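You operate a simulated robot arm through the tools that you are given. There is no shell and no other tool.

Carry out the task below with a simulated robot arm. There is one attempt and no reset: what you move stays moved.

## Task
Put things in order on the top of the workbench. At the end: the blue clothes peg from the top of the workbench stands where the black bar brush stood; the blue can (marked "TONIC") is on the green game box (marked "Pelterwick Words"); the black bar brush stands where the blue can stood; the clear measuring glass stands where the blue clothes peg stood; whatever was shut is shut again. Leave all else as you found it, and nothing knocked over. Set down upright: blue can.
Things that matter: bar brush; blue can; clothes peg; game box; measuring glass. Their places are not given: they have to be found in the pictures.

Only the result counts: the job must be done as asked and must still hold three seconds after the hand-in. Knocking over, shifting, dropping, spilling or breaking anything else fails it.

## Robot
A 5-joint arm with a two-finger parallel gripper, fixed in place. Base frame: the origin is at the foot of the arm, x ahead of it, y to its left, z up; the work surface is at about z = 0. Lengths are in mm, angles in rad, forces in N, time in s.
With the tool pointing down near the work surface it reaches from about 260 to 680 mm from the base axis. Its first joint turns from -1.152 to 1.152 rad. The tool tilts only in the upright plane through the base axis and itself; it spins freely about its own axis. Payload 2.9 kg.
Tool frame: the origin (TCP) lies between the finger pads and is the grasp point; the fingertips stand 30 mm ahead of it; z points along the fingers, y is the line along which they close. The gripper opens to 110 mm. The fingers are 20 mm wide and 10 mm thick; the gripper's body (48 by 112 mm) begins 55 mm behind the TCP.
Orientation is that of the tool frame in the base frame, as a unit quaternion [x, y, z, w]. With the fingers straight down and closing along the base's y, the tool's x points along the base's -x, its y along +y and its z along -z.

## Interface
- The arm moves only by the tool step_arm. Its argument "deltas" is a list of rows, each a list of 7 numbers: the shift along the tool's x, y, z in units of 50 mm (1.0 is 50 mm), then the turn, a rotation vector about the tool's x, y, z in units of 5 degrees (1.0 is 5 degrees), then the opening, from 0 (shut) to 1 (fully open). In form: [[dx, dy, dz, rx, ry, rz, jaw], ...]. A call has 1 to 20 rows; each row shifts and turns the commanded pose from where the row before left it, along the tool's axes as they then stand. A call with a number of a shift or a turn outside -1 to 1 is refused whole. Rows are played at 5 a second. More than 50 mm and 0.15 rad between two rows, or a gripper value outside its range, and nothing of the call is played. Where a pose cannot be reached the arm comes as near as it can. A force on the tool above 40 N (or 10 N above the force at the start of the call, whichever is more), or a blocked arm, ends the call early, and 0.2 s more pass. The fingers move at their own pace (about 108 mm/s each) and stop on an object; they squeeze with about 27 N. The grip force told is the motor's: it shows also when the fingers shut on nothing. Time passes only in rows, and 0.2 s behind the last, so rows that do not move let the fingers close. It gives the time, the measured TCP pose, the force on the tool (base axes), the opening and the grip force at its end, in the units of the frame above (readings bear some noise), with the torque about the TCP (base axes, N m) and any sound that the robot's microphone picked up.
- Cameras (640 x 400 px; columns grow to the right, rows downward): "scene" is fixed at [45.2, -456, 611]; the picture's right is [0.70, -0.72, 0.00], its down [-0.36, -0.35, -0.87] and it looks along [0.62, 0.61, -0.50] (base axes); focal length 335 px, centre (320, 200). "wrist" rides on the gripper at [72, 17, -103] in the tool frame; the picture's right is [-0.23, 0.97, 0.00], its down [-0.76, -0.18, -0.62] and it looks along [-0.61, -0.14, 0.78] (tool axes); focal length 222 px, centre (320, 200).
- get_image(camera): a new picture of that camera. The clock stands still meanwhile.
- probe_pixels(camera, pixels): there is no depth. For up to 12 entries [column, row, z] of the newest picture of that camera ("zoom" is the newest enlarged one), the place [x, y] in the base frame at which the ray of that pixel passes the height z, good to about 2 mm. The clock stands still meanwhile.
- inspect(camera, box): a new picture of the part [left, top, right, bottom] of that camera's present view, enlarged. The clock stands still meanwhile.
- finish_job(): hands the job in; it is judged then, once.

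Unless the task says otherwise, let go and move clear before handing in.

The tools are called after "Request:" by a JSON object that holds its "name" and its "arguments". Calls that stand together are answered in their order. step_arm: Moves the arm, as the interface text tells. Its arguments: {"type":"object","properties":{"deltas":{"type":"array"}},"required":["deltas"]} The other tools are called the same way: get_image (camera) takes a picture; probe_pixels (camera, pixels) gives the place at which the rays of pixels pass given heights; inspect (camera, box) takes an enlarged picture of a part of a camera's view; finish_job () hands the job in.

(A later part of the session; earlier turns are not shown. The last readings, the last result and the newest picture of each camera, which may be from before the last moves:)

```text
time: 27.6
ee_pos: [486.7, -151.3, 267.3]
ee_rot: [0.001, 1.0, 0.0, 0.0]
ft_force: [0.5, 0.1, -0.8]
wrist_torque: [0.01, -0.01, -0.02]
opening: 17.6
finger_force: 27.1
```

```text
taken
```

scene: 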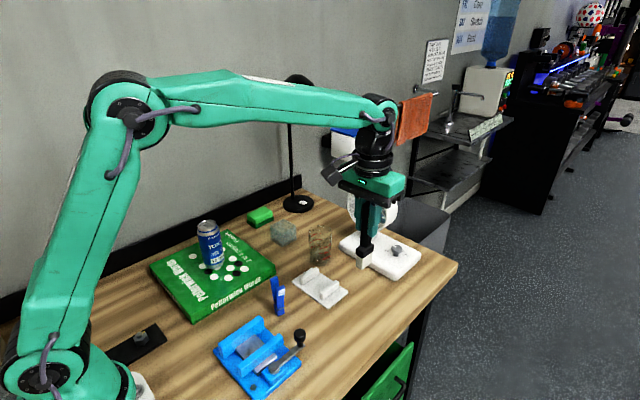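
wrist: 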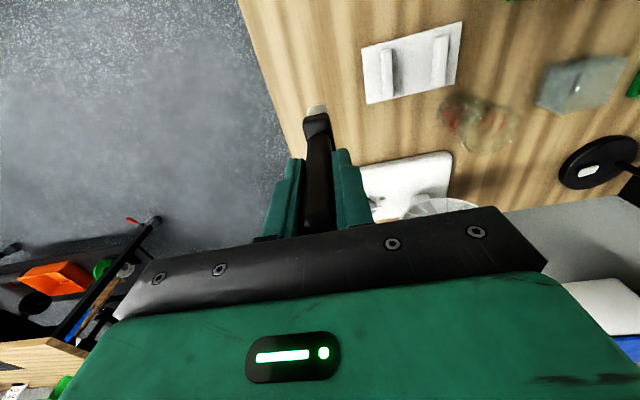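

The reading says y=-151, a little past target. I'll hold still for two rows to get a second reading before correcting.

Request:
{"name": "step_arm", "arguments": {"deltas": [[0, 0, 0, 0, 0, 0, 0.05], [0, 0, 0, 0, 0, 0, 0.05]]}}

Request:
{"name": "step_arm", "arguments": {"deltas": [[0, 0, 0, 0, 0, 0, 0.05]]}}

Request:
{"name": "get_image", "arguments": {"camera": "wrist"}}

Request:
{"name": "inspect", "arguments": {"camera": "scene", "box": [310, 200, 410, 330]}}

```text
time: 28.2
ee_pos: [486.4, -150.3, 267.0]
ee_rot: [0.0, 1.0, 0.001, 0.0]
ft_force: [-0.6, 0.3, -0.4]
wrist_torque: [-0.02, 0.04, 0.03]
opening: 17.5
finger_force: 27.4
```

```text
time: 28.6
ee_pos: [485.0, -149.3, 267.2]
ee_rot: [0.0, 1.0, 0.0, 0.0]
ft_force: [0.0, -0.5, -1.1]
wrist_torque: [-0.01, -0.01, -0.01]
opening: 17.6
finger_force: 26.8
```

```text
taken
```

wrist: 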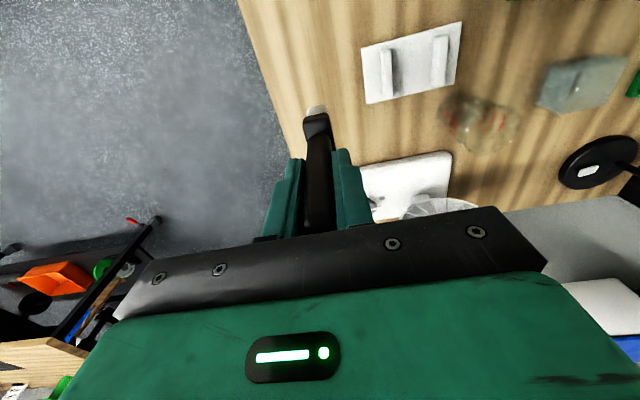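

```text
3.08 times, centred on (360, 265) of scene
```

zoom: 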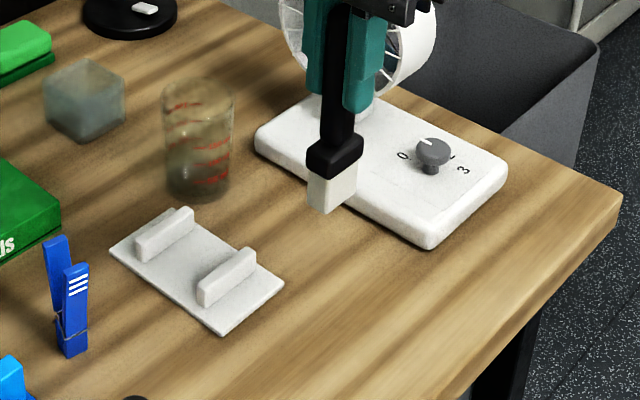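

The averages are (486,-150), and the plate corner shift in the wrist picture agrees. I'll correct +5.5 mm in y, then lower 140 mm.

Request:
{"name": "step_arm", "arguments": {"deltas": [[0, 0.11, 0, 0, 0, 0, 0.05], [0, 0, 0.5, 0, 0, 0, 0.05], [0, 0, 0.6, 0, 0, 0, 0.05], [0, 0, 0.6, 0, 0, 0, 0.05], [0, 0, 0.5, 0, 0, 0, 0.05], [0, 0, 0.4, 0, 0, 0, 0.05], [0, 0, 0.2, 0, 0, 0, 0.05], [0, 0, 0, 0, 0, 0, 0.05], [0, 0, 0, 0, 0, 0, 0.05]]}}

Request:
{"name": "inspect", "arguments": {"camera": "scene", "box": [310, 240, 410, 340]}}

Request:
{"name": "get_image", "arguments": {"camera": "wrist"}}

```text
time: 30.6
ee_pos: [486.1, -141.6, 126.6]
ee_rot: [-0.001, 1.0, 0.0, -0.001]
ft_force: [-0.1, 0.0, 0.1]
wrist_torque: [-0.01, -0.02, 0.02]
opening: 17.6
finger_force: 27.4
```

```text
4.00 times, centred on (360, 290) of scene
```

zoom: 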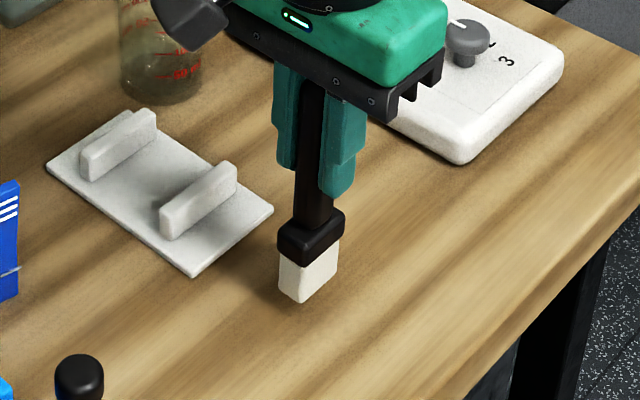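

```text
taken
```

wrist: 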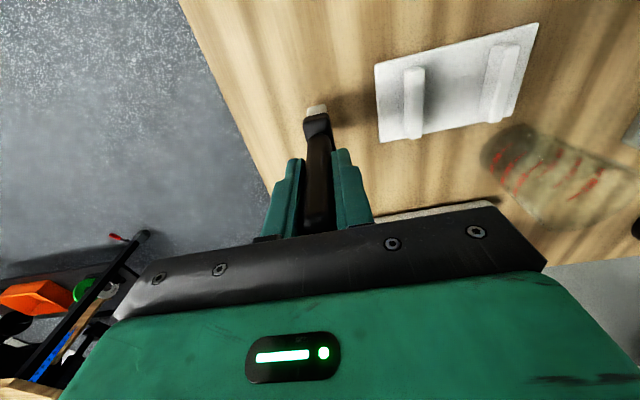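

The brush foot is about 15–20 mm above the table. I'll take a steadier position reading before creeping down.

Request:
{"name": "step_arm", "arguments": {"deltas": [[0, 0, 0, 0, 0, 0, 0.05]]}}

Request:
{"name": "step_arm", "arguments": {"deltas": [[0, 0, 0, 0, 0, 0, 0.05]]}}

Request:
{"name": "step_arm", "arguments": {"deltas": [[0, 0, 0, 0, 0, 0, 0.05]]}}

Request:
{"name": "probe_pixels", "arguments": {"camera": "scene", "pixels": [[355.75, 315.5, 0], [355.75, 315.5, 18]]}}

Request:
{"name": "probe_pixels", "arguments": {"camera": "wrist", "pixels": [[377, 143, 0], [377, 143, 4], [317, 108, 18], [376, 63, 4]]}}

```text
time: 31.0
ee_pos: [486.4, -140.2, 127.2]
ee_rot: [0.0, 1.0, 0.0, 0.0]
ft_force: [-0.8, 0.1, 0.1]
wrist_torque: [-0.04, 0.01, 0.02]
opening: 17.5
finger_force: 27.4
```

```text
time: 31.4
ee_pos: [486.8, -141.6, 127.2]
ee_rot: [0.0, 1.0, 0.0, 0.0]
ft_force: [-0.3, -0.1, -0.1]
wrist_torque: [0.02, 0.02, -0.03]
opening: 17.5
finger_force: 27.3
```

```text
time: 31.8
ee_pos: [486.3, -141.1, 125.7]
ee_rot: [0.0, 1.0, 0.0, 0.0]
ft_force: [-0.5, 0.6, -0.4]
wrist_torque: [-0.01, -0.01, 0.01]
opening: 17.3
finger_force: 26.8
```

```text
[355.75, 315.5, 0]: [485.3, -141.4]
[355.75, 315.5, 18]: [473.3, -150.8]
```

```text
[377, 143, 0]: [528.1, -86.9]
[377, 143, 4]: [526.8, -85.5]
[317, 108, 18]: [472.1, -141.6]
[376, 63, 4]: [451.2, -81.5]
```

The average is (486.4,-141.1), so I'll nudge -3 mm in y and then creep down in small rows, watching the force.

Request:
{"name": "step_arm", "arguments": {"deltas": [[0.02, -0.06, 0, 0, 0, 0, 0.05], [0, 0, 0.06, 0, 0, 0, 0.05], [0, 0, 0.06, 0, 0, 0, 0.05], [0, 0, 0.06, 0, 0, 0, 0.05], [0, 0, 0, 0, 0, 0, 0.05]]}}

Request:
{"name": "step_arm", "arguments": {"deltas": [[0, 0, 0.04, 0, 0, 0, 0.05], [0, 0, 0, 0, 0, 0, 0.05]]}}

Request:
{"name": "inspect", "arguments": {"camera": "scene", "box": [330, 275, 390, 335]}}

```text
time: 33.0
ee_pos: [484.7, -143.5, 117.5]
ee_rot: [0.001, 1.0, 0.0, 0.0]
ft_force: [-0.2, 0.4, -1.1]
wrist_torque: [0.0, -0.01, -0.04]
opening: 17.8
finger_force: 26.9
```

```text
time: 33.6
ee_pos: [484.8, -144.4, 116.1]
ee_rot: [-0.001, 1.0, 0.0, 0.0]
ft_force: [0.3, -1.0, -0.8]
wrist_torque: [0.0, -0.01, 0.03]
opening: 17.5
finger_force: 27.3
```

```text
6.67 times, centred on (360, 305) of scene
```

zoom: 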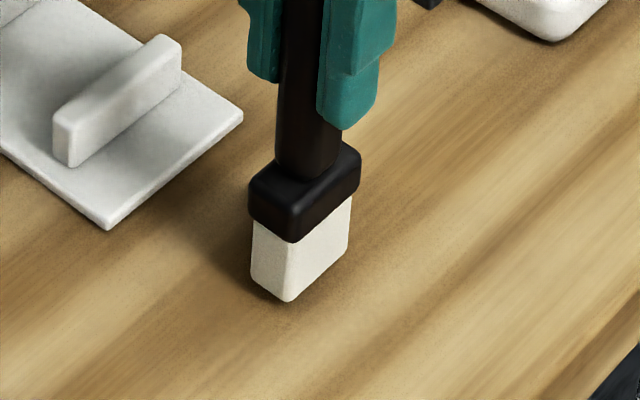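

At z≈116 it is at the pot-floor height and still has no contact. I'll continue in 1.5 mm increments.

Request:
{"name": "step_arm", "arguments": {"deltas": [[0, 0, 0.04, 0, 0, 0, 0.05], [0, 0, 0, 0, 0, 0, 0.05]]}}

Request:
{"name": "step_arm", "arguments": {"deltas": [[0, 0, 0.03, 0, 0, 0, 0.05], [0, 0, 0, 0, 0, 0, 0.05]]}}

Request:
{"name": "step_arm", "arguments": {"deltas": [[0, 0, 0.03, 0, 0, 0, 0.05], [0, 0, 0, 0, 0, 0, 0.05]]}}

```text
time: 34.2
ee_pos: [483.3, -144.2, 113.2]
ee_rot: [-0.001, 1.0, 0.001, 0.001]
ft_force: [-0.1, 0.2, -0.1]
wrist_torque: [0.03, 0.0, 0.04]
opening: 17.6
finger_force: 26.8
```

```text
time: 34.8
ee_pos: [483.6, -143.4, 113.4]
ee_rot: [0.0, 1.0, 0.0, 0.0]
ft_force: [-0.3, -0.6, -0.9]
wrist_torque: [-0.02, 0.03, -0.01]
opening: 17.7
finger_force: 26.6
```

```text
time: 35.4
ee_pos: [484.4, -144.9, 111.0]
ee_rot: [0.0, 1.0, 0.0, 0.0]
ft_force: [-0.8, 0.2, 2.0]
wrist_torque: [0.11, 0.03, 0.02]
opening: 17.5
finger_force: 27.0
```

The force has just turned positive (+2 N), so first contact is likely. I'll go one more 0.75 mm to confirm.

Request:
{"name": "step_arm", "arguments": {"deltas": [[0, 0, 0.015, 0, 0, 0, 0.05], [0, 0, 0, 0, 0, 0, 0.05]]}}

Request:
{"name": "inspect", "arguments": {"camera": "scene", "box": [330, 275, 390, 335]}}

```text
time: 36.0
ee_pos: [485.0, -143.4, 110.3]
ee_rot: [0.0, 1.0, 0.0, 0.001]
ft_force: [-1.0, 0.9, 10.8]
wrist_torque: [0.03, 0.22, 0.0]
opening: 17.6
finger_force: 26.6
```

```text
6.67 times, centred on (360, 305) of scene
```

zoom: 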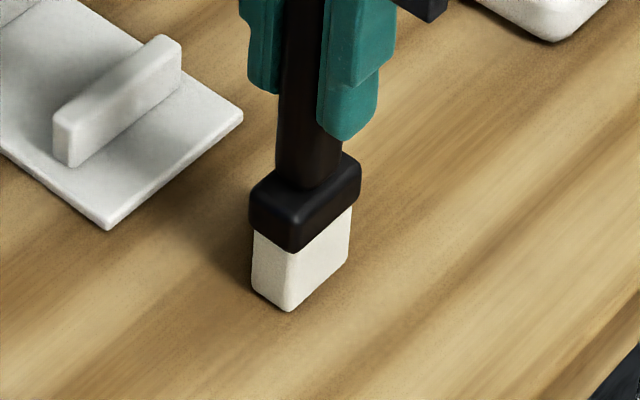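

Contact is confirmed at 10.8 N. I'll ease up 0.5 mm, then open the fingers slowly.

Request:
{"name": "step_arm", "arguments": {"deltas": [[0, 0, -0.012, 0, 0, 0, 0.05], [0, 0, 0, 0, 0, 0, 0.05]]}}

Request:
{"name": "step_arm", "arguments": {"deltas": [[0, 0, 0, 0, 0, 0, 0.18], [0, 0, 0, 0, 0, 0, 0.22], [0, 0, 0, 0, 0, 0, 0.3], [0, 0, 0, 0, 0, 0, 0.45], [0, 0, 0, 0, 0, 0, 0.6]]}}

Request:
{"name": "inspect", "arguments": {"camera": "scene", "box": [310, 240, 410, 340]}}

```text
time: 36.6
ee_pos: [484.5, -144.7, 109.8]
ee_rot: [0.0, 1.0, -0.001, 0.001]
ft_force: [3.6, 0.3, 6.8]
wrist_torque: [-0.02, -0.28, 0.01]
opening: 17.5
finger_force: 27.0
```

```text
time: 37.8
ee_pos: [484.2, -144.9, 110.4]
ee_rot: [0.001, 1.0, 0.0, -0.001]
ft_force: [0.4, -0.1, 0.0]
wrist_torque: [0.02, 0.01, 0.0]
opening: 66.1
finger_force: 0.1
```

```text
4.00 times, centred on (360, 290) of scene
```

zoom: 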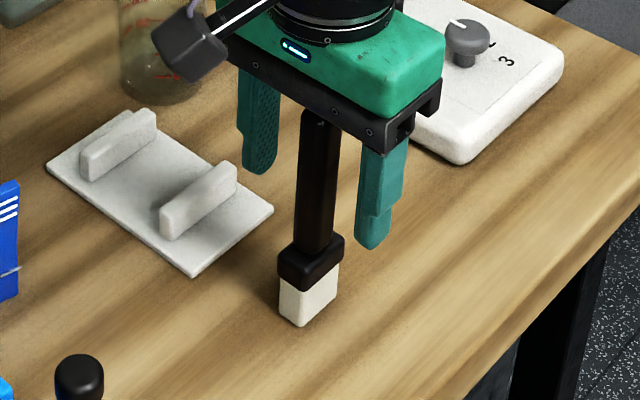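

The brush stands alone and upright at the can's old spot. I'll rise straight up, move over the peg, and turn about 10° to match its yaw.

Request:
{"name": "step_arm", "arguments": {"deltas": [[0, 0, -0.4, 0, 0, 0, 0.7], [0, 0, -0.8, 0, 0, 0, 1], [0, 0, -0.8, 0, 0, 0, 1], [0, 0, -0.8, 0, 0, 0, 1], [0, 0, -0.4, 0, 0, 0, 1], [0.578, 0.673, 0, 0, 0, 0, 1], [0.578, 0.673, 0, 0, 0, 0, 1], [0.578, 0.673, 0, 0, 0, 0, 1], [0.578, 0.673, 0, 0, 0, 0, 1], [0, 0, 0, 0, 0, 1, 1], [0, 0, 0, 0, 0, 1, 1], [0, 0, 0, 0, 0, 0.2, 1], [0, 0, 0, 0, 0, 0, 1]]}}

Request:
{"name": "get_image", "arguments": {"camera": "scene"}}

Request:
{"name": "get_image", "arguments": {"camera": "wrist"}}

```text
time: 40.6
ee_pos: [367.6, -9.2, 271.0]
ee_rot: [0.096, 0.995, 0.0, 0.0]
ft_force: [-1.0, -0.5, 0.2]
wrist_torque: [0.02, 0.03, -0.01]
opening: 110.2
finger_force: 0.1
```

```text
taken
```

scene: 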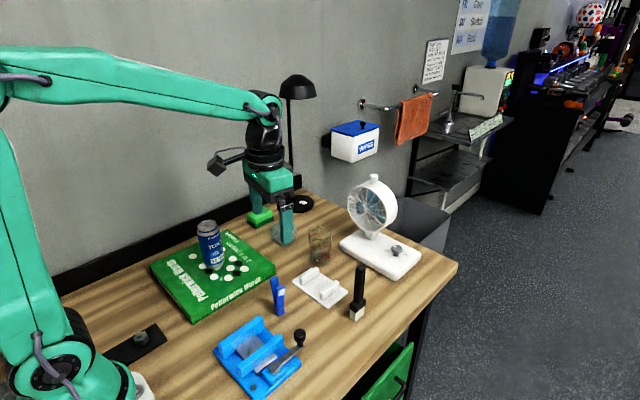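

```text
taken
```

wrist: 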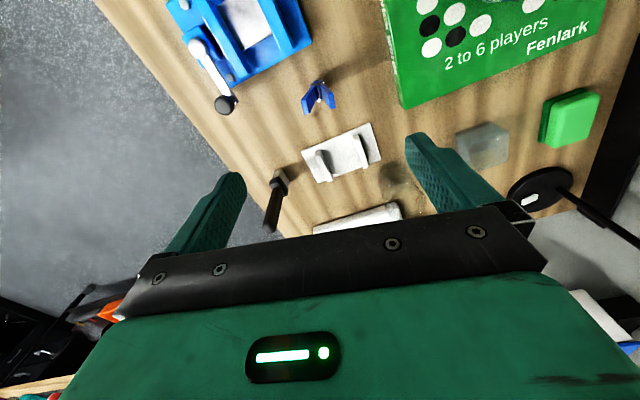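

The tool's closing line is now along (0.19,0.98). The peg appears at wrist (318,97), so I'll enlarge it and probe its corners.

Request:
{"name": "inspect", "arguments": {"camera": "wrist", "box": [290, 65, 350, 125]}}

Request:
{"name": "inspect", "arguments": {"camera": "wrist", "box": [260, 60, 480, 200]}}

```text
6.67 times, centred on (320, 95) of wrist
```

zoom: 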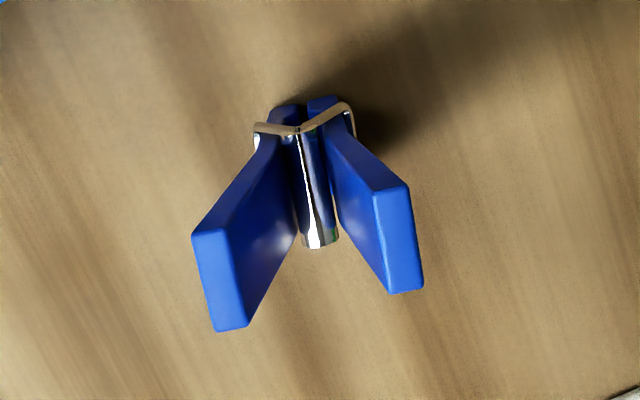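

```text
2.86 times, centred on (370, 130) of wrist
```

zoom: 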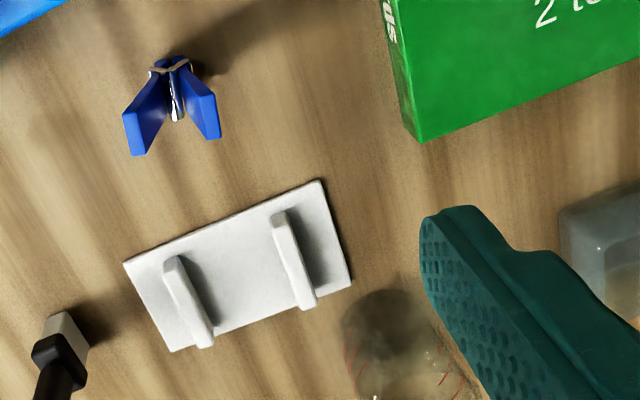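

Request:
{"name": "probe_pixels", "arguments": {"camera": "wrist", "pixels": [[305, 107, 95], [331.7, 101.3, 95], [302, 99.9, 95], [330, 94, 95], [336, 108, 95], [308, 114.5, 95], [319, 80.5, 0], [316, 82, 0], [323, 80.5, 0]]}}

Request:
{"name": "step_arm", "arguments": {"deltas": [[0, 0, 0, 0, 0, 0, 1]]}}

```text
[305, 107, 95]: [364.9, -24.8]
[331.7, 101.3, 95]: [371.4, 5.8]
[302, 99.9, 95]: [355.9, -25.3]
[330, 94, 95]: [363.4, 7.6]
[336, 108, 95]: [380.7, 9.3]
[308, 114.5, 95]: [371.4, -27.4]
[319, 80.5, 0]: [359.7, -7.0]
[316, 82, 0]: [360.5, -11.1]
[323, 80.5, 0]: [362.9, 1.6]
```

```text
time: 41.0
ee_pos: [367.5, -8.0, 271.0]
ee_rot: [0.096, 0.995, 0.0, 0.0]
ft_force: [1.0, 0.8, -0.7]
wrist_torque: [0.01, -0.05, -0.01]
opening: 110.1
finger_force: 0.1
```

The prong tops are at (365,-25) and (371,6), so the peg's centre is (368,-9.5) and its yaw matches. I'll descend to z≈85 to take it by its outer faces near the top.

Request:
{"name": "step_arm", "arguments": {"deltas": [[-0.02, -0.02, 0.6, 0, 0, 0, 1], [0, 0, 0.7, 0, 0, 0, 1], [0, 0, 0.7, 0, 0, 0, 0.9], [0, 0, 0.7, 0, 0, 0, 0.8], [0, 0, 0.6, 0, 0, 0, 0.7], [0, 0, 0.42, 0, 0, 0, 0.7], [0, 0, 0, 0, 0, 0, 0.7], [0, 0, 0, 0, 0, 0, 0.7]]}}

Request:
{"name": "get_image", "arguments": {"camera": "wrist"}}

Request:
{"name": "inspect", "arguments": {"camera": "scene", "box": [220, 220, 340, 330]}}

```text
time: 42.8
ee_pos: [370.8, -9.6, 83.2]
ee_rot: [0.096, 0.995, 0.0, 0.001]
ft_force: [-0.1, -0.5, -0.8]
wrist_torque: [-0.02, 0.01, 0.0]
opening: 77.1
finger_force: 0.2
```

```text
taken
```

wrist: 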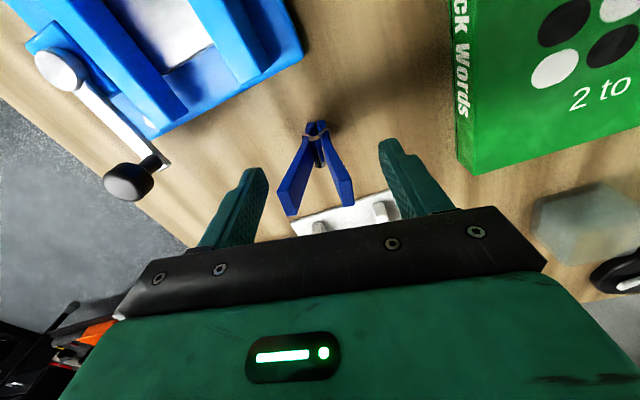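

```text
3.64 times, centred on (280, 275) of scene
```

zoom: 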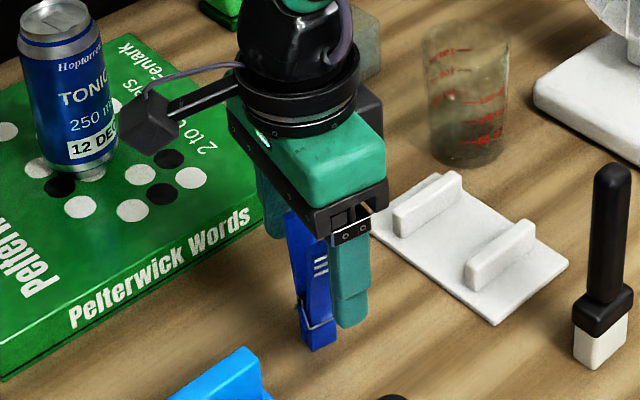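

The peg is centred between the fingers (prong tops at wrist (288,207) and (343,195)). I'll close gently.

Request:
{"name": "step_arm", "arguments": {"deltas": [[0, 0, 0, 0, 0, 0, 0.55], [0, 0, 0, 0, 0, 0, 0.42], [0, 0, 0, 0, 0, 0, 0.32], [0, 0, 0, 0, 0, 0, 0.25], [0, 0, 0, 0, 0, 0, 0.2], [0, 0, 0, 0, 0, 0, 0.2]]}}

Request:
{"name": "get_image", "arguments": {"camera": "wrist"}}

Request:
{"name": "inspect", "arguments": {"camera": "scene", "box": [240, 250, 320, 330]}}

```text
time: 44.2
ee_pos: [371.1, -9.0, 83.5]
ee_rot: [0.095, 0.995, -0.001, 0.0]
ft_force: [-0.5, -0.6, 0.3]
wrist_torque: [-0.02, -0.04, 0.01]
opening: 21.5
finger_force: 5.3
```

```text
taken
```

wrist: 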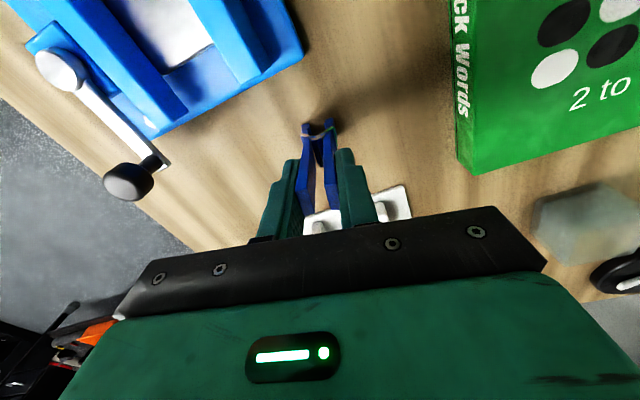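

```text
5.00 times, centred on (280, 290) of scene
```

zoom: 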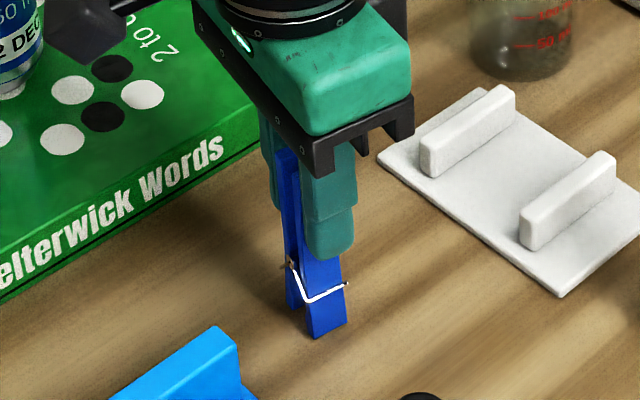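

The peg is sprung: its handles squeezed together (21.5 mm, 5.3 N) and the jaws opened slightly, and it is still standing. I'll keep this opening and lift slowly to check that it holds.

Request:
{"name": "step_arm", "arguments": {"deltas": [[0, 0, -0.1, 0, 0, 0, 0.19], [0, 0, -0.2, 0, 0, 0, 0.19], [0, 0, -0.3, 0, 0, 0, 0.19], [0, 0, 0, 0, 0, 0, 0.19]]}}

Request:
{"name": "inspect", "arguments": {"camera": "scene", "box": [240, 230, 320, 330]}}

Request:
{"name": "get_image", "arguments": {"camera": "wrist"}}

```text
time: 45.2
ee_pos: [368.4, -10.8, 115.2]
ee_rot: [0.095, 0.995, 0.0, 0.0]
ft_force: [-0.6, 0.0, -0.6]
wrist_torque: [-0.03, -0.02, -0.01]
opening: 21.3
finger_force: 9.0
```

```text
4.00 times, centred on (280, 280) of scene
```

zoom: 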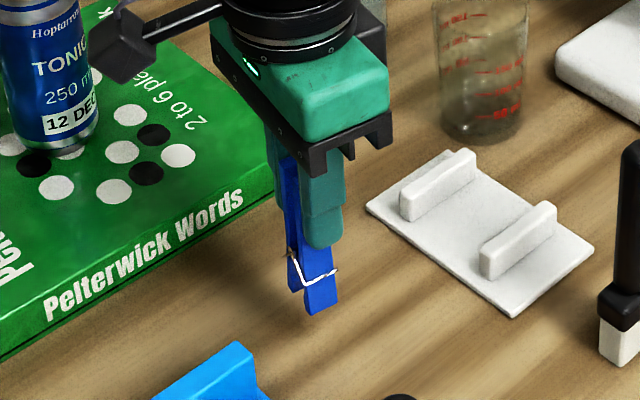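

```text
taken
```

wrist: 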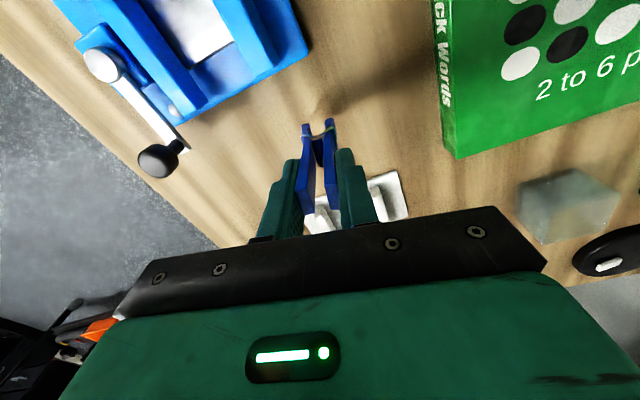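

The peg is lifted cleanly. I'll rise further and carry it over to above the empty pot at about (561,201).

Request:
{"name": "step_arm", "arguments": {"deltas": [[0, 0, -0.6, 0, 0, 0, 0.19], [0, 0, -0.7, 0, 0, 0, 0.19], [0, 0, -0.7, 0, 0, 0, 0.19], [0, 0, -0.4, 0, 0, 0, 0.19], [-0.495, 0.815, 0, 0, 0, 0, 0.19], [-0.495, 0.815, 0, 0, 0, 0, 0.19], [-0.495, 0.815, 0, 0, 0, 0, 0.19], [-0.495, 0.815, 0, 0, 0, 0, 0.19], [-0.495, 0.815, 0, 0, 0, 0, 0.19], [-0.495, 0.815, 0, 0, 0, 0, 0.19], [0, 0, 0, 0, 0, 0, 0.19], [0, 0, 0, 0, 0, 0, 0.19]]}}

Request:
{"name": "get_image", "arguments": {"camera": "scene"}}

Request:
{"name": "get_image", "arguments": {"camera": "wrist"}}

```text
time: 47.8
ee_pos: [562.3, 198.6, 233.8]
ee_rot: [0.096, 0.995, 0.001, 0.0]
ft_force: [0.5, 0.1, -0.4]
wrist_torque: [-0.02, 0.02, 0.03]
opening: 25.3
finger_force: 5.1
```

```text
taken
```

scene: 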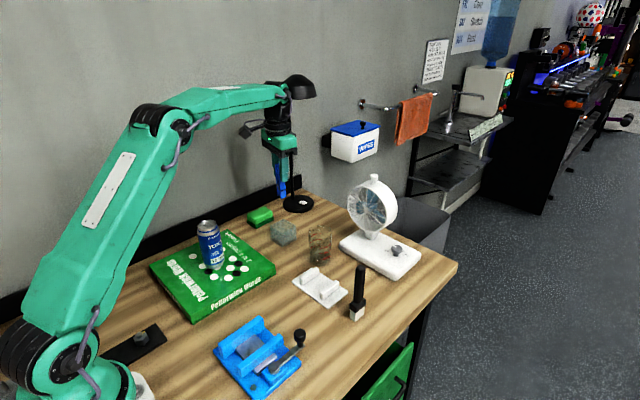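

```text
taken
```

wrist: 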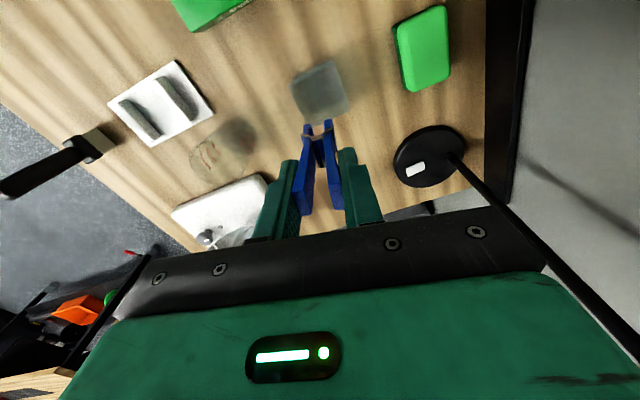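

The opening reads 25.3 mm now, which suggests the peg shifted in the grip. I'll look closely.

Request:
{"name": "inspect", "arguments": {"camera": "wrist", "box": [250, 100, 390, 250]}}

Request:
{"name": "inspect", "arguments": {"camera": "scene", "box": [240, 120, 320, 220]}}

```text
2.67 times, centred on (320, 175) of wrist
```

zoom: 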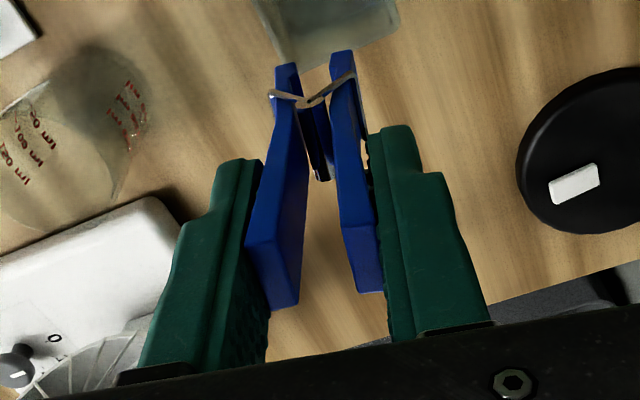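

```text
4.00 times, centred on (280, 170) of scene
```

zoom: 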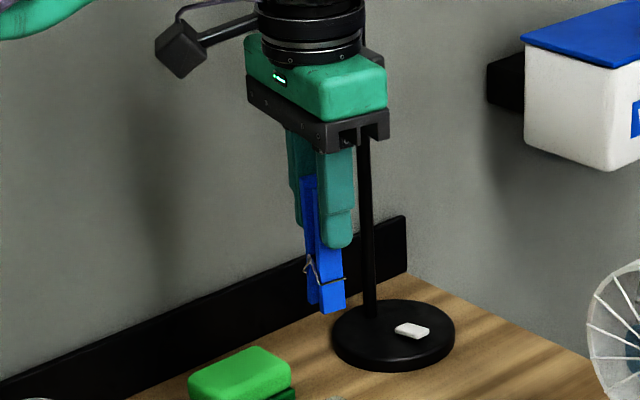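

The jaw tips stay at the same wrist pixels (about (307,124) and (328,121)), so the peg hasn't slipped and the spring has only relaxed the fingers. I'll squeeze a bit more firmly and re-read.

Request:
{"name": "step_arm", "arguments": {"deltas": [[0, 0, 0, 0, 0, 0, 0.16], [0, 0, 0, 0, 0, 0, 0.16]]}}

Request:
{"name": "inspect", "arguments": {"camera": "wrist", "box": [250, 100, 390, 250]}}

```text
time: 48.4
ee_pos: [563.3, 198.6, 234.4]
ee_rot: [0.097, 0.995, 0.0, 0.001]
ft_force: [0.0, -0.5, -0.4]
wrist_torque: [0.02, 0.01, 0.0]
opening: 19.6
finger_force: 27.0
```

```text
2.67 times, centred on (320, 175) of wrist
```

zoom: 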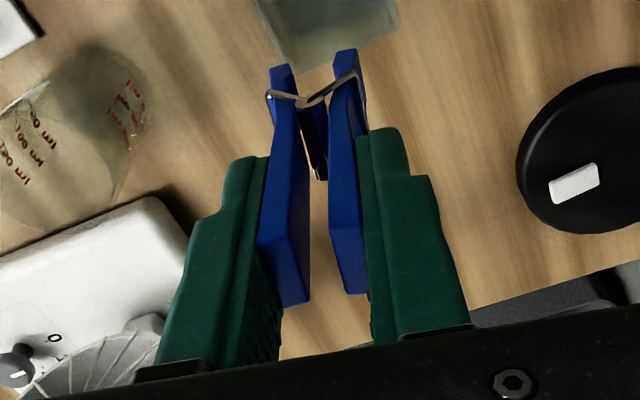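

The grip is now firm at 19.6 mm and 27 N. I'll probe the jaw tips at about z=150 and the pot corners to align them.

Request:
{"name": "get_image", "arguments": {"camera": "wrist"}}

Request:
{"name": "probe_pixels", "arguments": {"camera": "wrist", "pixels": [[305.5, 125.5, 150], [329.5, 120.5, 150], [320, 133, 150], [292, 72, 45], [336, 62, 45], [349, 108, 45], [306, 118, 45]]}}

Request:
{"name": "inspect", "arguments": {"camera": "wrist", "box": [275, 45, 375, 145]}}

```text
taken
```

wrist: 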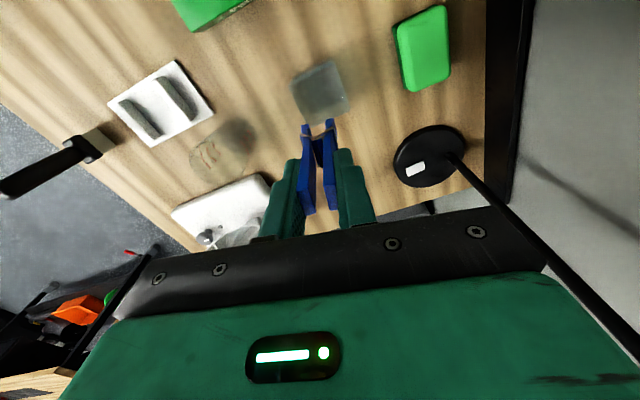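

```text
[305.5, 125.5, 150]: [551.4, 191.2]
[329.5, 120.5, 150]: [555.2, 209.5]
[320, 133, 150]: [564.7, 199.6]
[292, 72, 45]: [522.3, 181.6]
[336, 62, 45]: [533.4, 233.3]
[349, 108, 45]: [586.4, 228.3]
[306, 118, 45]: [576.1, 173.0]
```

```text
4.00 times, centred on (325, 95) of wrist
```

zoom: 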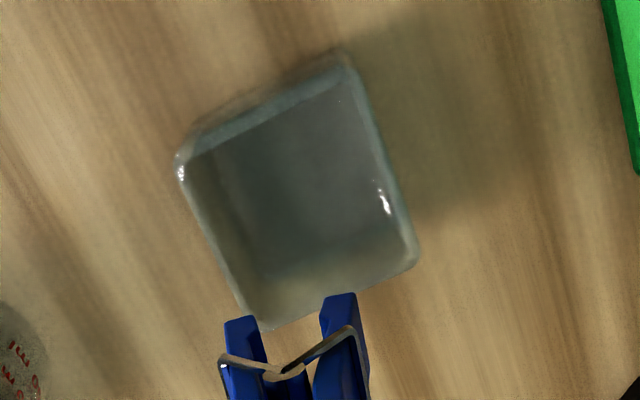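

Request:
{"name": "probe_pixels", "arguments": {"camera": "wrist", "pixels": [[290, 85, 48], [331.75, 61.5, 48], [348.75, 108.5, 48], [307.5, 126, 48], [301, 125.5, 150], [309, 124, 150], [325.5, 119.5, 150], [333, 118.5, 150]]}}

Request:
{"name": "step_arm", "arguments": {"deltas": [[0, 0, 0, 0, 0, 0, 0.16]]}}

```text
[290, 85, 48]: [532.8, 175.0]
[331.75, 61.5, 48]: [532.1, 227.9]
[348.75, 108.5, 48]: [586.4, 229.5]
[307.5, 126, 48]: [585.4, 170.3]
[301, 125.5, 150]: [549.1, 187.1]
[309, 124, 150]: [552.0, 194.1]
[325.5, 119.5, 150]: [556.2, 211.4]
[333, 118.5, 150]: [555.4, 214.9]
```

```text
time: 48.8
ee_pos: [561.3, 198.6, 232.9]
ee_rot: [0.096, 0.995, 0.0, -0.001]
ft_force: [0.2, 0.7, -0.8]
wrist_torque: [0.0, 0.0, 0.01]
opening: 19.4
finger_force: 27.2
```

The pot centre is about (560.5,201.3) and the peg foot centre about (562,200), spread about 28 mm inside a 50 mm opening. I'll nudge to centre it and lower 85 mm to just above the rim for a check.

Request:
{"name": "step_arm", "arguments": {"deltas": [[0.025, 0.026, 0, 0, 0, 0, 0.16], [0, 0, 0.4, 0, 0, 0, 0.16], [0, 0, 0.5, 0, 0, 0, 0.16], [0, 0, 0.5, 0, 0, 0, 0.16], [0, 0, 0.3, 0, 0, 0, 0.16], [0, 0, 0, 0, 0, 0, 0.16], [0, 0, 0, 0, 0, 0, 0.16]]}}

Request:
{"name": "inspect", "arguments": {"camera": "wrist", "box": [260, 60, 380, 180]}}

Request:
{"name": "inspect", "arguments": {"camera": "scene", "box": [250, 170, 320, 260]}}

```text
time: 50.4
ee_pos: [560.8, 203.1, 148.6]
ee_rot: [0.096, 0.995, 0.0, 0.0]
ft_force: [0.1, -0.6, -0.8]
wrist_torque: [-0.01, 0.01, -0.04]
opening: 19.8
finger_force: 27.0
```

```text
3.33 times, centred on (320, 120) of wrist
```

zoom: 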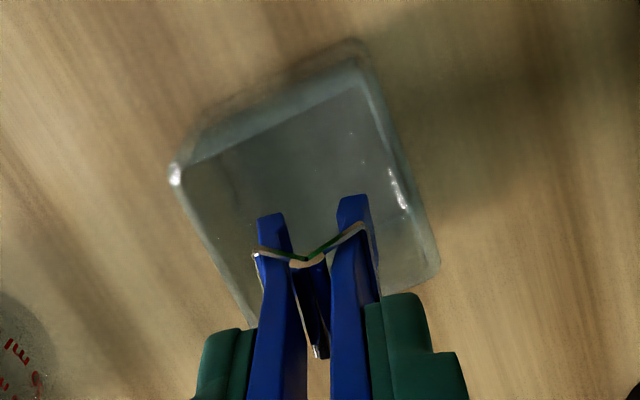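

```text
4.44 times, centred on (285, 215) of scene
```

zoom: 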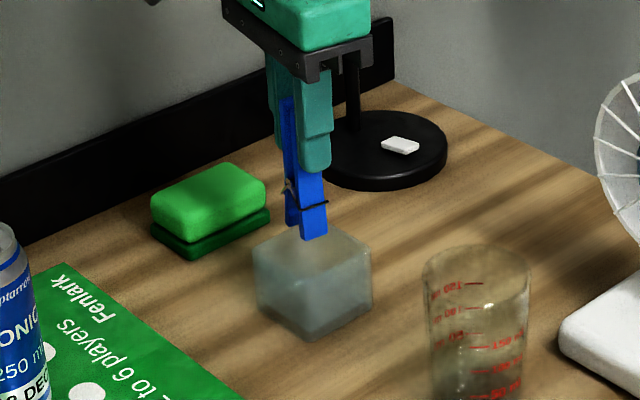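

Request:
{"name": "get_image", "arguments": {"camera": "wrist"}}

Request:
{"name": "probe_pixels", "arguments": {"camera": "wrist", "pixels": [[301, 125.4, 65], [308.6, 123.9, 65], [325.4, 120, 65], [334.4, 118.5, 65], [277, 112, 48], [328, 78, 48], [356, 142, 48], [297, 154, 48]]}}

Request:
{"name": "step_arm", "arguments": {"deltas": [[0, 0, 0, 0, 0, 0, 0.16]]}}

```text
taken
```

wrist: 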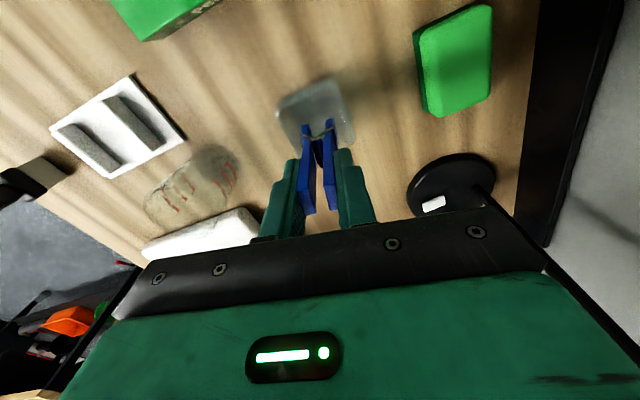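

```text
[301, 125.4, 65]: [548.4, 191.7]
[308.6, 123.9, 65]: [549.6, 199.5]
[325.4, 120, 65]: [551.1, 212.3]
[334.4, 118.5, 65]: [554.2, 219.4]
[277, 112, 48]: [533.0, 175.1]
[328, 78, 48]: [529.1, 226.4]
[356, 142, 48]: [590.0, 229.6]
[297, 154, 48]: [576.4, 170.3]
```

```text
time: 50.8
ee_pos: [562.1, 203.2, 147.9]
ee_rot: [0.096, 0.995, 0.001, -0.001]
ft_force: [-0.1, -0.2, -0.2]
wrist_torque: [-0.04, 0.04, 0.01]
opening: 19.6
finger_force: 27.1
```

The foot centre is at about (559.6,204), slightly high in y. I'll correct -3.5 mm, then lower 48 mm into the pot and re-read.

Request:
{"name": "step_arm", "arguments": {"deltas": [[-0.03, -0.07, 0, 0, 0, 0, 0.16], [0, 0, 0.2, 0, 0, 0, 0.16], [0, 0, 0.3, 0, 0, 0, 0.16], [0, 0, 0.3, 0, 0, 0, 0.16], [0, 0, 0.16, 0, 0, 0, 0.16], [0, 0, 0, 0, 0, 0, 0.16], [0, 0, 0, 0, 0, 0, 0.16]]}}

Request:
{"name": "inspect", "arguments": {"camera": "scene", "box": [255, 190, 315, 260]}}

Request:
{"name": "inspect", "arguments": {"camera": "wrist", "box": [260, 60, 380, 180]}}

```text
time: 52.4
ee_pos: [561.8, 200.4, 101.9]
ee_rot: [0.096, 0.995, 0.0, 0.001]
ft_force: [-0.2, -0.7, 0.3]
wrist_torque: [0.01, 0.02, 0.0]
opening: 19.5
finger_force: 27.1
```

```text
5.71 times, centred on (285, 225) of scene
```

zoom: 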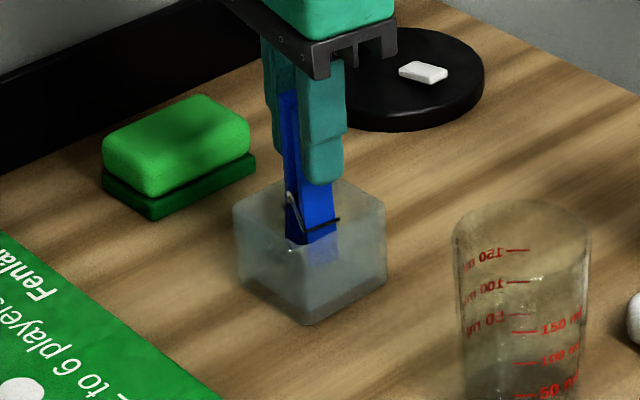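

```text
3.33 times, centred on (320, 120) of wrist
```

zoom: 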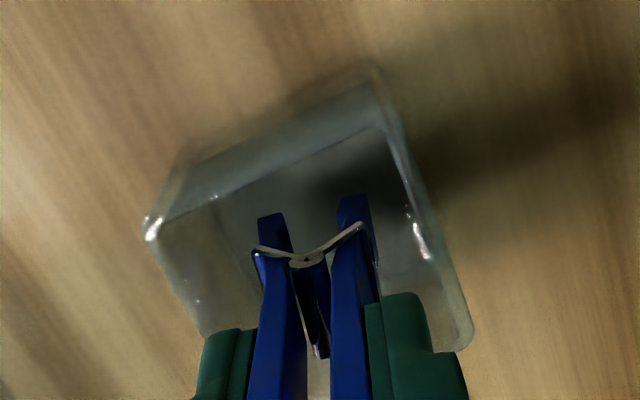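

The peg is well inside the pot with the fingertips above the rim, and TCP is at z≈102. I'll creep down toward the floor, expecting it near z≈89.

Request:
{"name": "step_arm", "arguments": {"deltas": [[0, 0, 0.06, 0, 0, 0, 0.16], [0, 0, 0.06, 0, 0, 0, 0.16], [0, 0, 0.04, 0, 0, 0, 0.16], [0, 0, 0, 0, 0, 0, 0.16]]}}

Request:
{"name": "step_arm", "arguments": {"deltas": [[0, 0, 0.03, 0, 0, 0, 0.16], [0, 0, 0, 0, 0, 0, 0.16]]}}

Request:
{"name": "step_arm", "arguments": {"deltas": [[0, 0, 0.03, 0, 0, 0, 0.16], [0, 0, 0, 0, 0, 0, 0.16]]}}

```text
time: 53.4
ee_pos: [563.2, 199.3, 94.6]
ee_rot: [0.096, 0.995, 0.0, -0.001]
ft_force: [-0.2, 0.1, 0.2]
wrist_torque: [0.0, 0.01, -0.01]
opening: 19.8
finger_force: 27.6
```

```text
time: 54.0
ee_pos: [562.5, 199.2, 91.5]
ee_rot: [0.096, 0.995, -0.001, 0.0]
ft_force: [-0.7, -0.7, 0.1]
wrist_torque: [0.02, -0.03, -0.01]
opening: 19.6
finger_force: 27.2
```

```text
time: 54.6
ee_pos: [563.3, 198.6, 90.7]
ee_rot: [0.095, 0.995, 0.0, 0.0]
ft_force: [0.4, 0.8, 0.2]
wrist_torque: [0.03, 0.0, 0.01]
opening: 19.2
finger_force: 26.9
```

Request:
{"name": "step_arm", "arguments": {"deltas": [[0, 0, 0.025, 0, 0, 0, 0.16], [0, 0, 0, 0, 0, 0, 0.16]]}}

Request:
{"name": "step_arm", "arguments": {"deltas": [[0, 0, 0.02, 0, 0, 0, 0.16], [0, 0, 0, 0, 0, 0, 0.16]]}}

Request:
{"name": "inspect", "arguments": {"camera": "scene", "box": [255, 190, 315, 260]}}

```text
time: 55.2
ee_pos: [560.7, 200.5, 88.7]
ee_rot: [0.096, 0.995, 0.0, 0.0]
ft_force: [-0.5, 0.0, 0.3]
wrist_torque: [0.0, -0.01, -0.03]
opening: 19.7
finger_force: 26.7
```

```text
time: 55.8
ee_pos: [560.8, 198.4, 89.1]
ee_rot: [0.096, 0.995, 0.0, 0.0]
ft_force: [-1.0, 0.4, 4.3]
wrist_torque: [0.04, 0.12, 0.0]
opening: 19.5
finger_force: 27.5
```

```text
5.71 times, centred on (285, 225) of scene
```

zoom: 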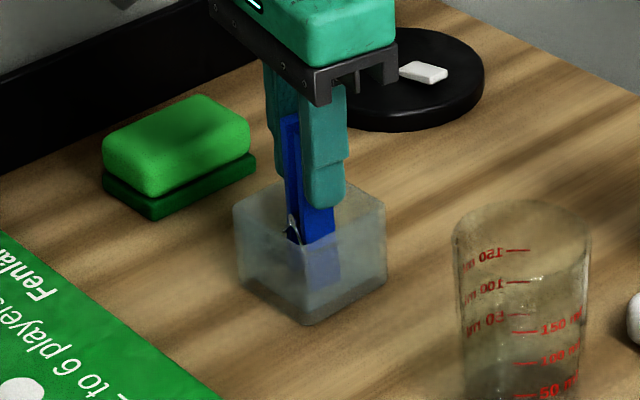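

The floor contact reads 4.3 N at z≈88.5. I'll open the fingers gradually so the sprung handles spread and the jaws close evenly.

Request:
{"name": "step_arm", "arguments": {"deltas": [[0, 0, 0, 0, 0, 0, 0.19], [0, 0, 0, 0, 0, 0, 0.21], [0, 0, 0, 0, 0, 0, 0.23], [0, 0, 0, 0, 0, 0, 0.25], [0, 0, 0, 0, 0, 0, 0.27], [0, 0, 0, 0, 0, 0, 0.29], [0, 0, 0, 0, 0, 0, 0.31], [0, 0, 0, 0, 0, 0, 0.33], [0, 0, 0, 0, 0, 0, 0.35], [0, 0, 0, 0, 0, 0, 0.37], [0, 0, 0, 0, 0, 0, 0.4], [0, 0, 0, 0, 0, 0, 0.45], [0, 0, 0, 0, 0, 0, 0.5], [0, 0, 0, 0, 0, 0, 0.55], [0, 0, 0, 0, 0, 0, 0.6], [0, 0, 0, 0, 0, 0, 0.6]]}}

Request:
{"name": "inspect", "arguments": {"camera": "scene", "box": [255, 190, 315, 260]}}

Request:
{"name": "get_image", "arguments": {"camera": "wrist"}}

```text
time: 59.2
ee_pos: [561.9, 198.6, 89.4]
ee_rot: [0.096, 0.995, 0.0, -0.001]
ft_force: [0.0, 0.2, -0.3]
wrist_torque: [0.02, 0.0, -0.01]
opening: 66.0
finger_force: 0.1
```

```text
5.71 times, centred on (285, 225) of scene
```

zoom: 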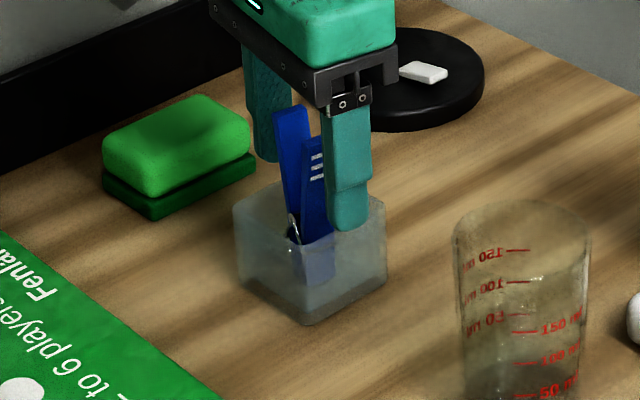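

```text
taken
```

wrist: 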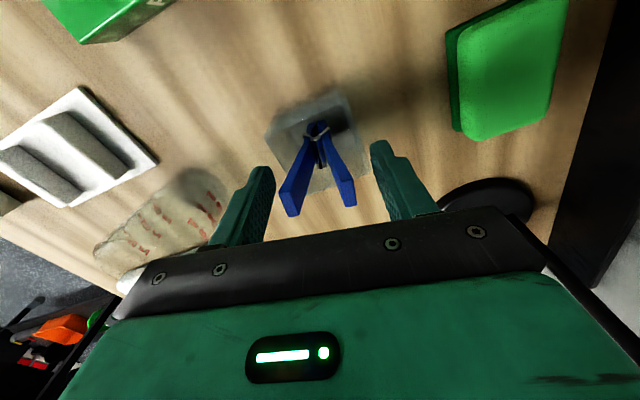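

The peg stands in the pot with its jaws closed. I'll rise straight up and then look at the glass.

Request:
{"name": "step_arm", "arguments": {"deltas": [[0, 0, -0.3, 0, 0, 0, 0.7], [0, 0, -0.7, 0, 0, 0, 0.9], [0, 0, -0.8, 0, 0, 0, 1], [0, 0, -0.8, 0, 0, 0, 1], [0, 0, -0.8, 0, 0, 0, 1], [0, 0, 0, 0, 0, 0, 1]]}}

Request:
{"name": "get_image", "arguments": {"camera": "scene"}}

Request:
{"name": "get_image", "arguments": {"camera": "wrist"}}

Request:
{"name": "inspect", "arguments": {"camera": "scene", "box": [255, 190, 315, 260]}}

```text
time: 60.6
ee_pos: [558.8, 199.9, 259.6]
ee_rot: [0.096, 0.995, 0.0, 0.0]
ft_force: [0.2, -0.4, 0.0]
wrist_torque: [-0.01, 0.0, -0.02]
opening: 109.6
finger_force: 0.0
```

```text
taken
```

scene: 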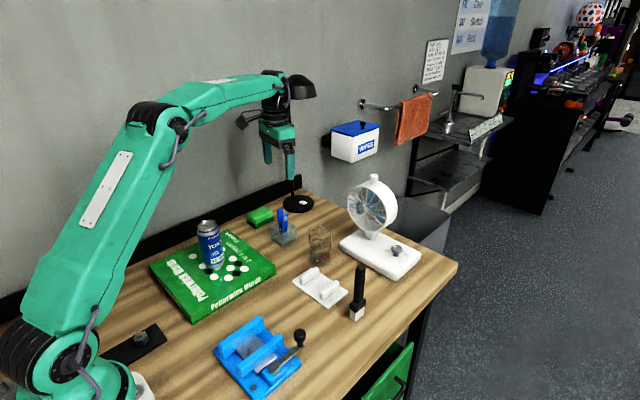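

```text
taken
```

wrist: 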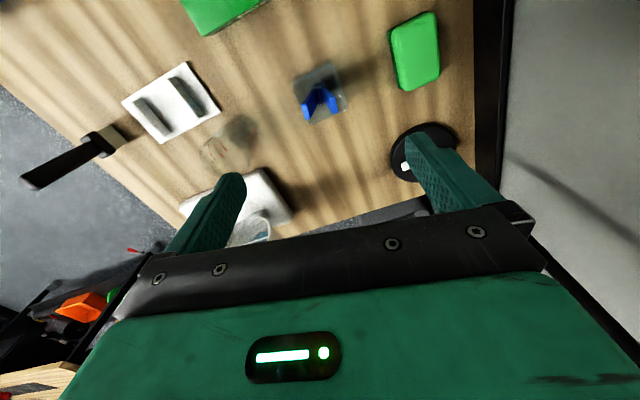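

```text
5.71 times, centred on (285, 225) of scene
```

zoom: 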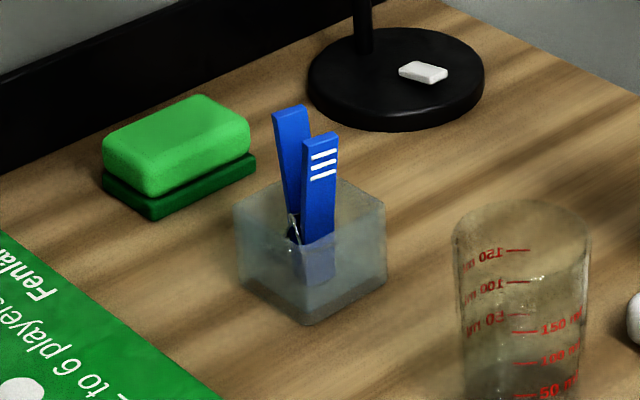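

The peg stands in the pot where the brush was. I'll move over the glass near (570,58) and turn back to zero yaw for a look.

Request:
{"name": "step_arm", "arguments": {"deltas": [[-0.247, -0.917, 0, 0, 0, 0, 1], [-0.247, -0.917, 0, 0, 0, 0, 1], [-0.247, -0.917, 0, 0, 0, 0, 1], [0, 0, 0, 0, 0, -1, 1], [0, 0, 0, 0, 0, -1, 1], [0, 0, 0, 0, 0, -0.2, 1], [0, 0, 0, 0, 0, 0, 1], [0, 0, 0, 0, 0, 0, 1]]}}

Request:
{"name": "get_image", "arguments": {"camera": "wrist"}}

Request:
{"name": "inspect", "arguments": {"camera": "wrist", "box": [260, 40, 380, 160]}}

Request:
{"name": "inspect", "arguments": {"camera": "scene", "box": [285, 215, 355, 275]}}

```text
time: 62.4
ee_pos: [571.4, 57.6, 257.4]
ee_rot: [0.0, 1.0, 0.0, 0.0]
ft_force: [-0.3, -0.3, 0.1]
wrist_torque: [0.04, -0.01, 0.01]
opening: 109.9
finger_force: 0.1
```

```text
taken
```

wrist: 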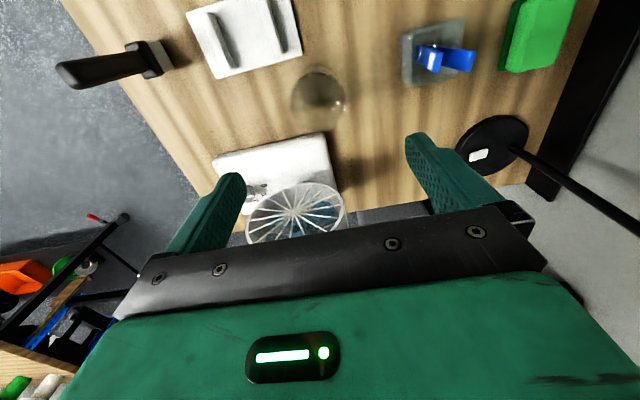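

```text
3.33 times, centred on (320, 100) of wrist
```

zoom: 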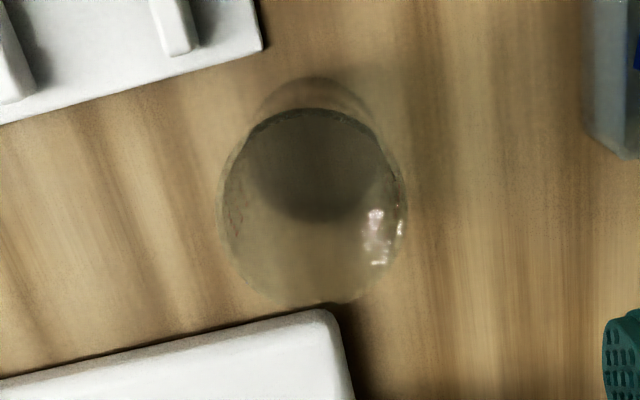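

```text
6.67 times, centred on (320, 245) of scene
```

zoom: 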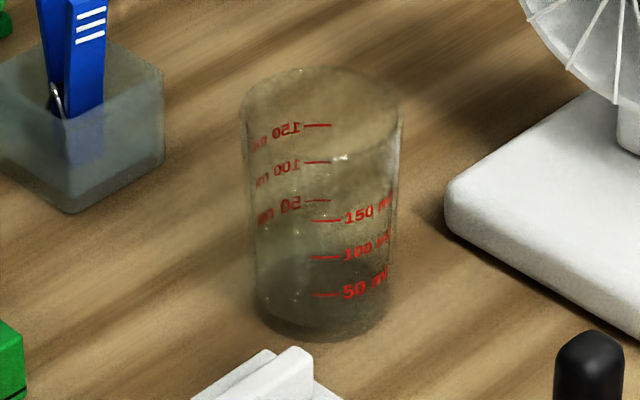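

Request:
{"name": "probe_pixels", "arguments": {"camera": "wrist", "pixels": [[318.2, 101.8, 80], [318.2, 101.8, 90], [318.2, 101.8, 100], [317.6, 85, 0], [286, 104, 90], [346, 98, 90], [318, 72, 90], [318, 131.5, 90], [361, 192, 20], [302, 55, 5]]}}

Request:
{"name": "get_image", "arguments": {"camera": "scene"}}

Request:
{"name": "probe_pixels", "arguments": {"camera": "scene", "pixels": [[320.15, 231, 80], [320.15, 231, 90], [320.15, 231, 100], [320.6, 259, 0], [310.3, 258.5, 0], [331, 259.2, 0], [321, 266, 0]]}}

```text
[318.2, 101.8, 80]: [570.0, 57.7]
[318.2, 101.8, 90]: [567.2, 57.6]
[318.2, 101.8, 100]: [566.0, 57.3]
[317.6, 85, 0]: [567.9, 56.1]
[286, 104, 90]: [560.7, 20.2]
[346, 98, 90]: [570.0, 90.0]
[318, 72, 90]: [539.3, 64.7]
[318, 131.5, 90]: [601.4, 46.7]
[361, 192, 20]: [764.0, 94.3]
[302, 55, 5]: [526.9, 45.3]
```

```text
taken
```

scene: 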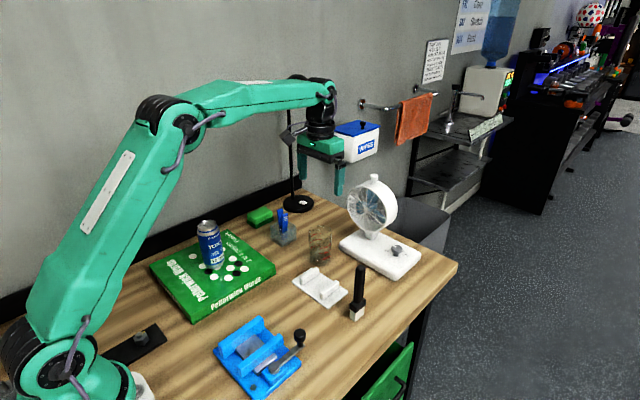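

```text
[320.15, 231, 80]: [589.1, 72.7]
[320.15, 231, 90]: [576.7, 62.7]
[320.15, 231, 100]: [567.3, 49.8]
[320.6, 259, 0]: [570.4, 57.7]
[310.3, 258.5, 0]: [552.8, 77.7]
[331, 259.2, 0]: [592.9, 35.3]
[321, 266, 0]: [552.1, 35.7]
```

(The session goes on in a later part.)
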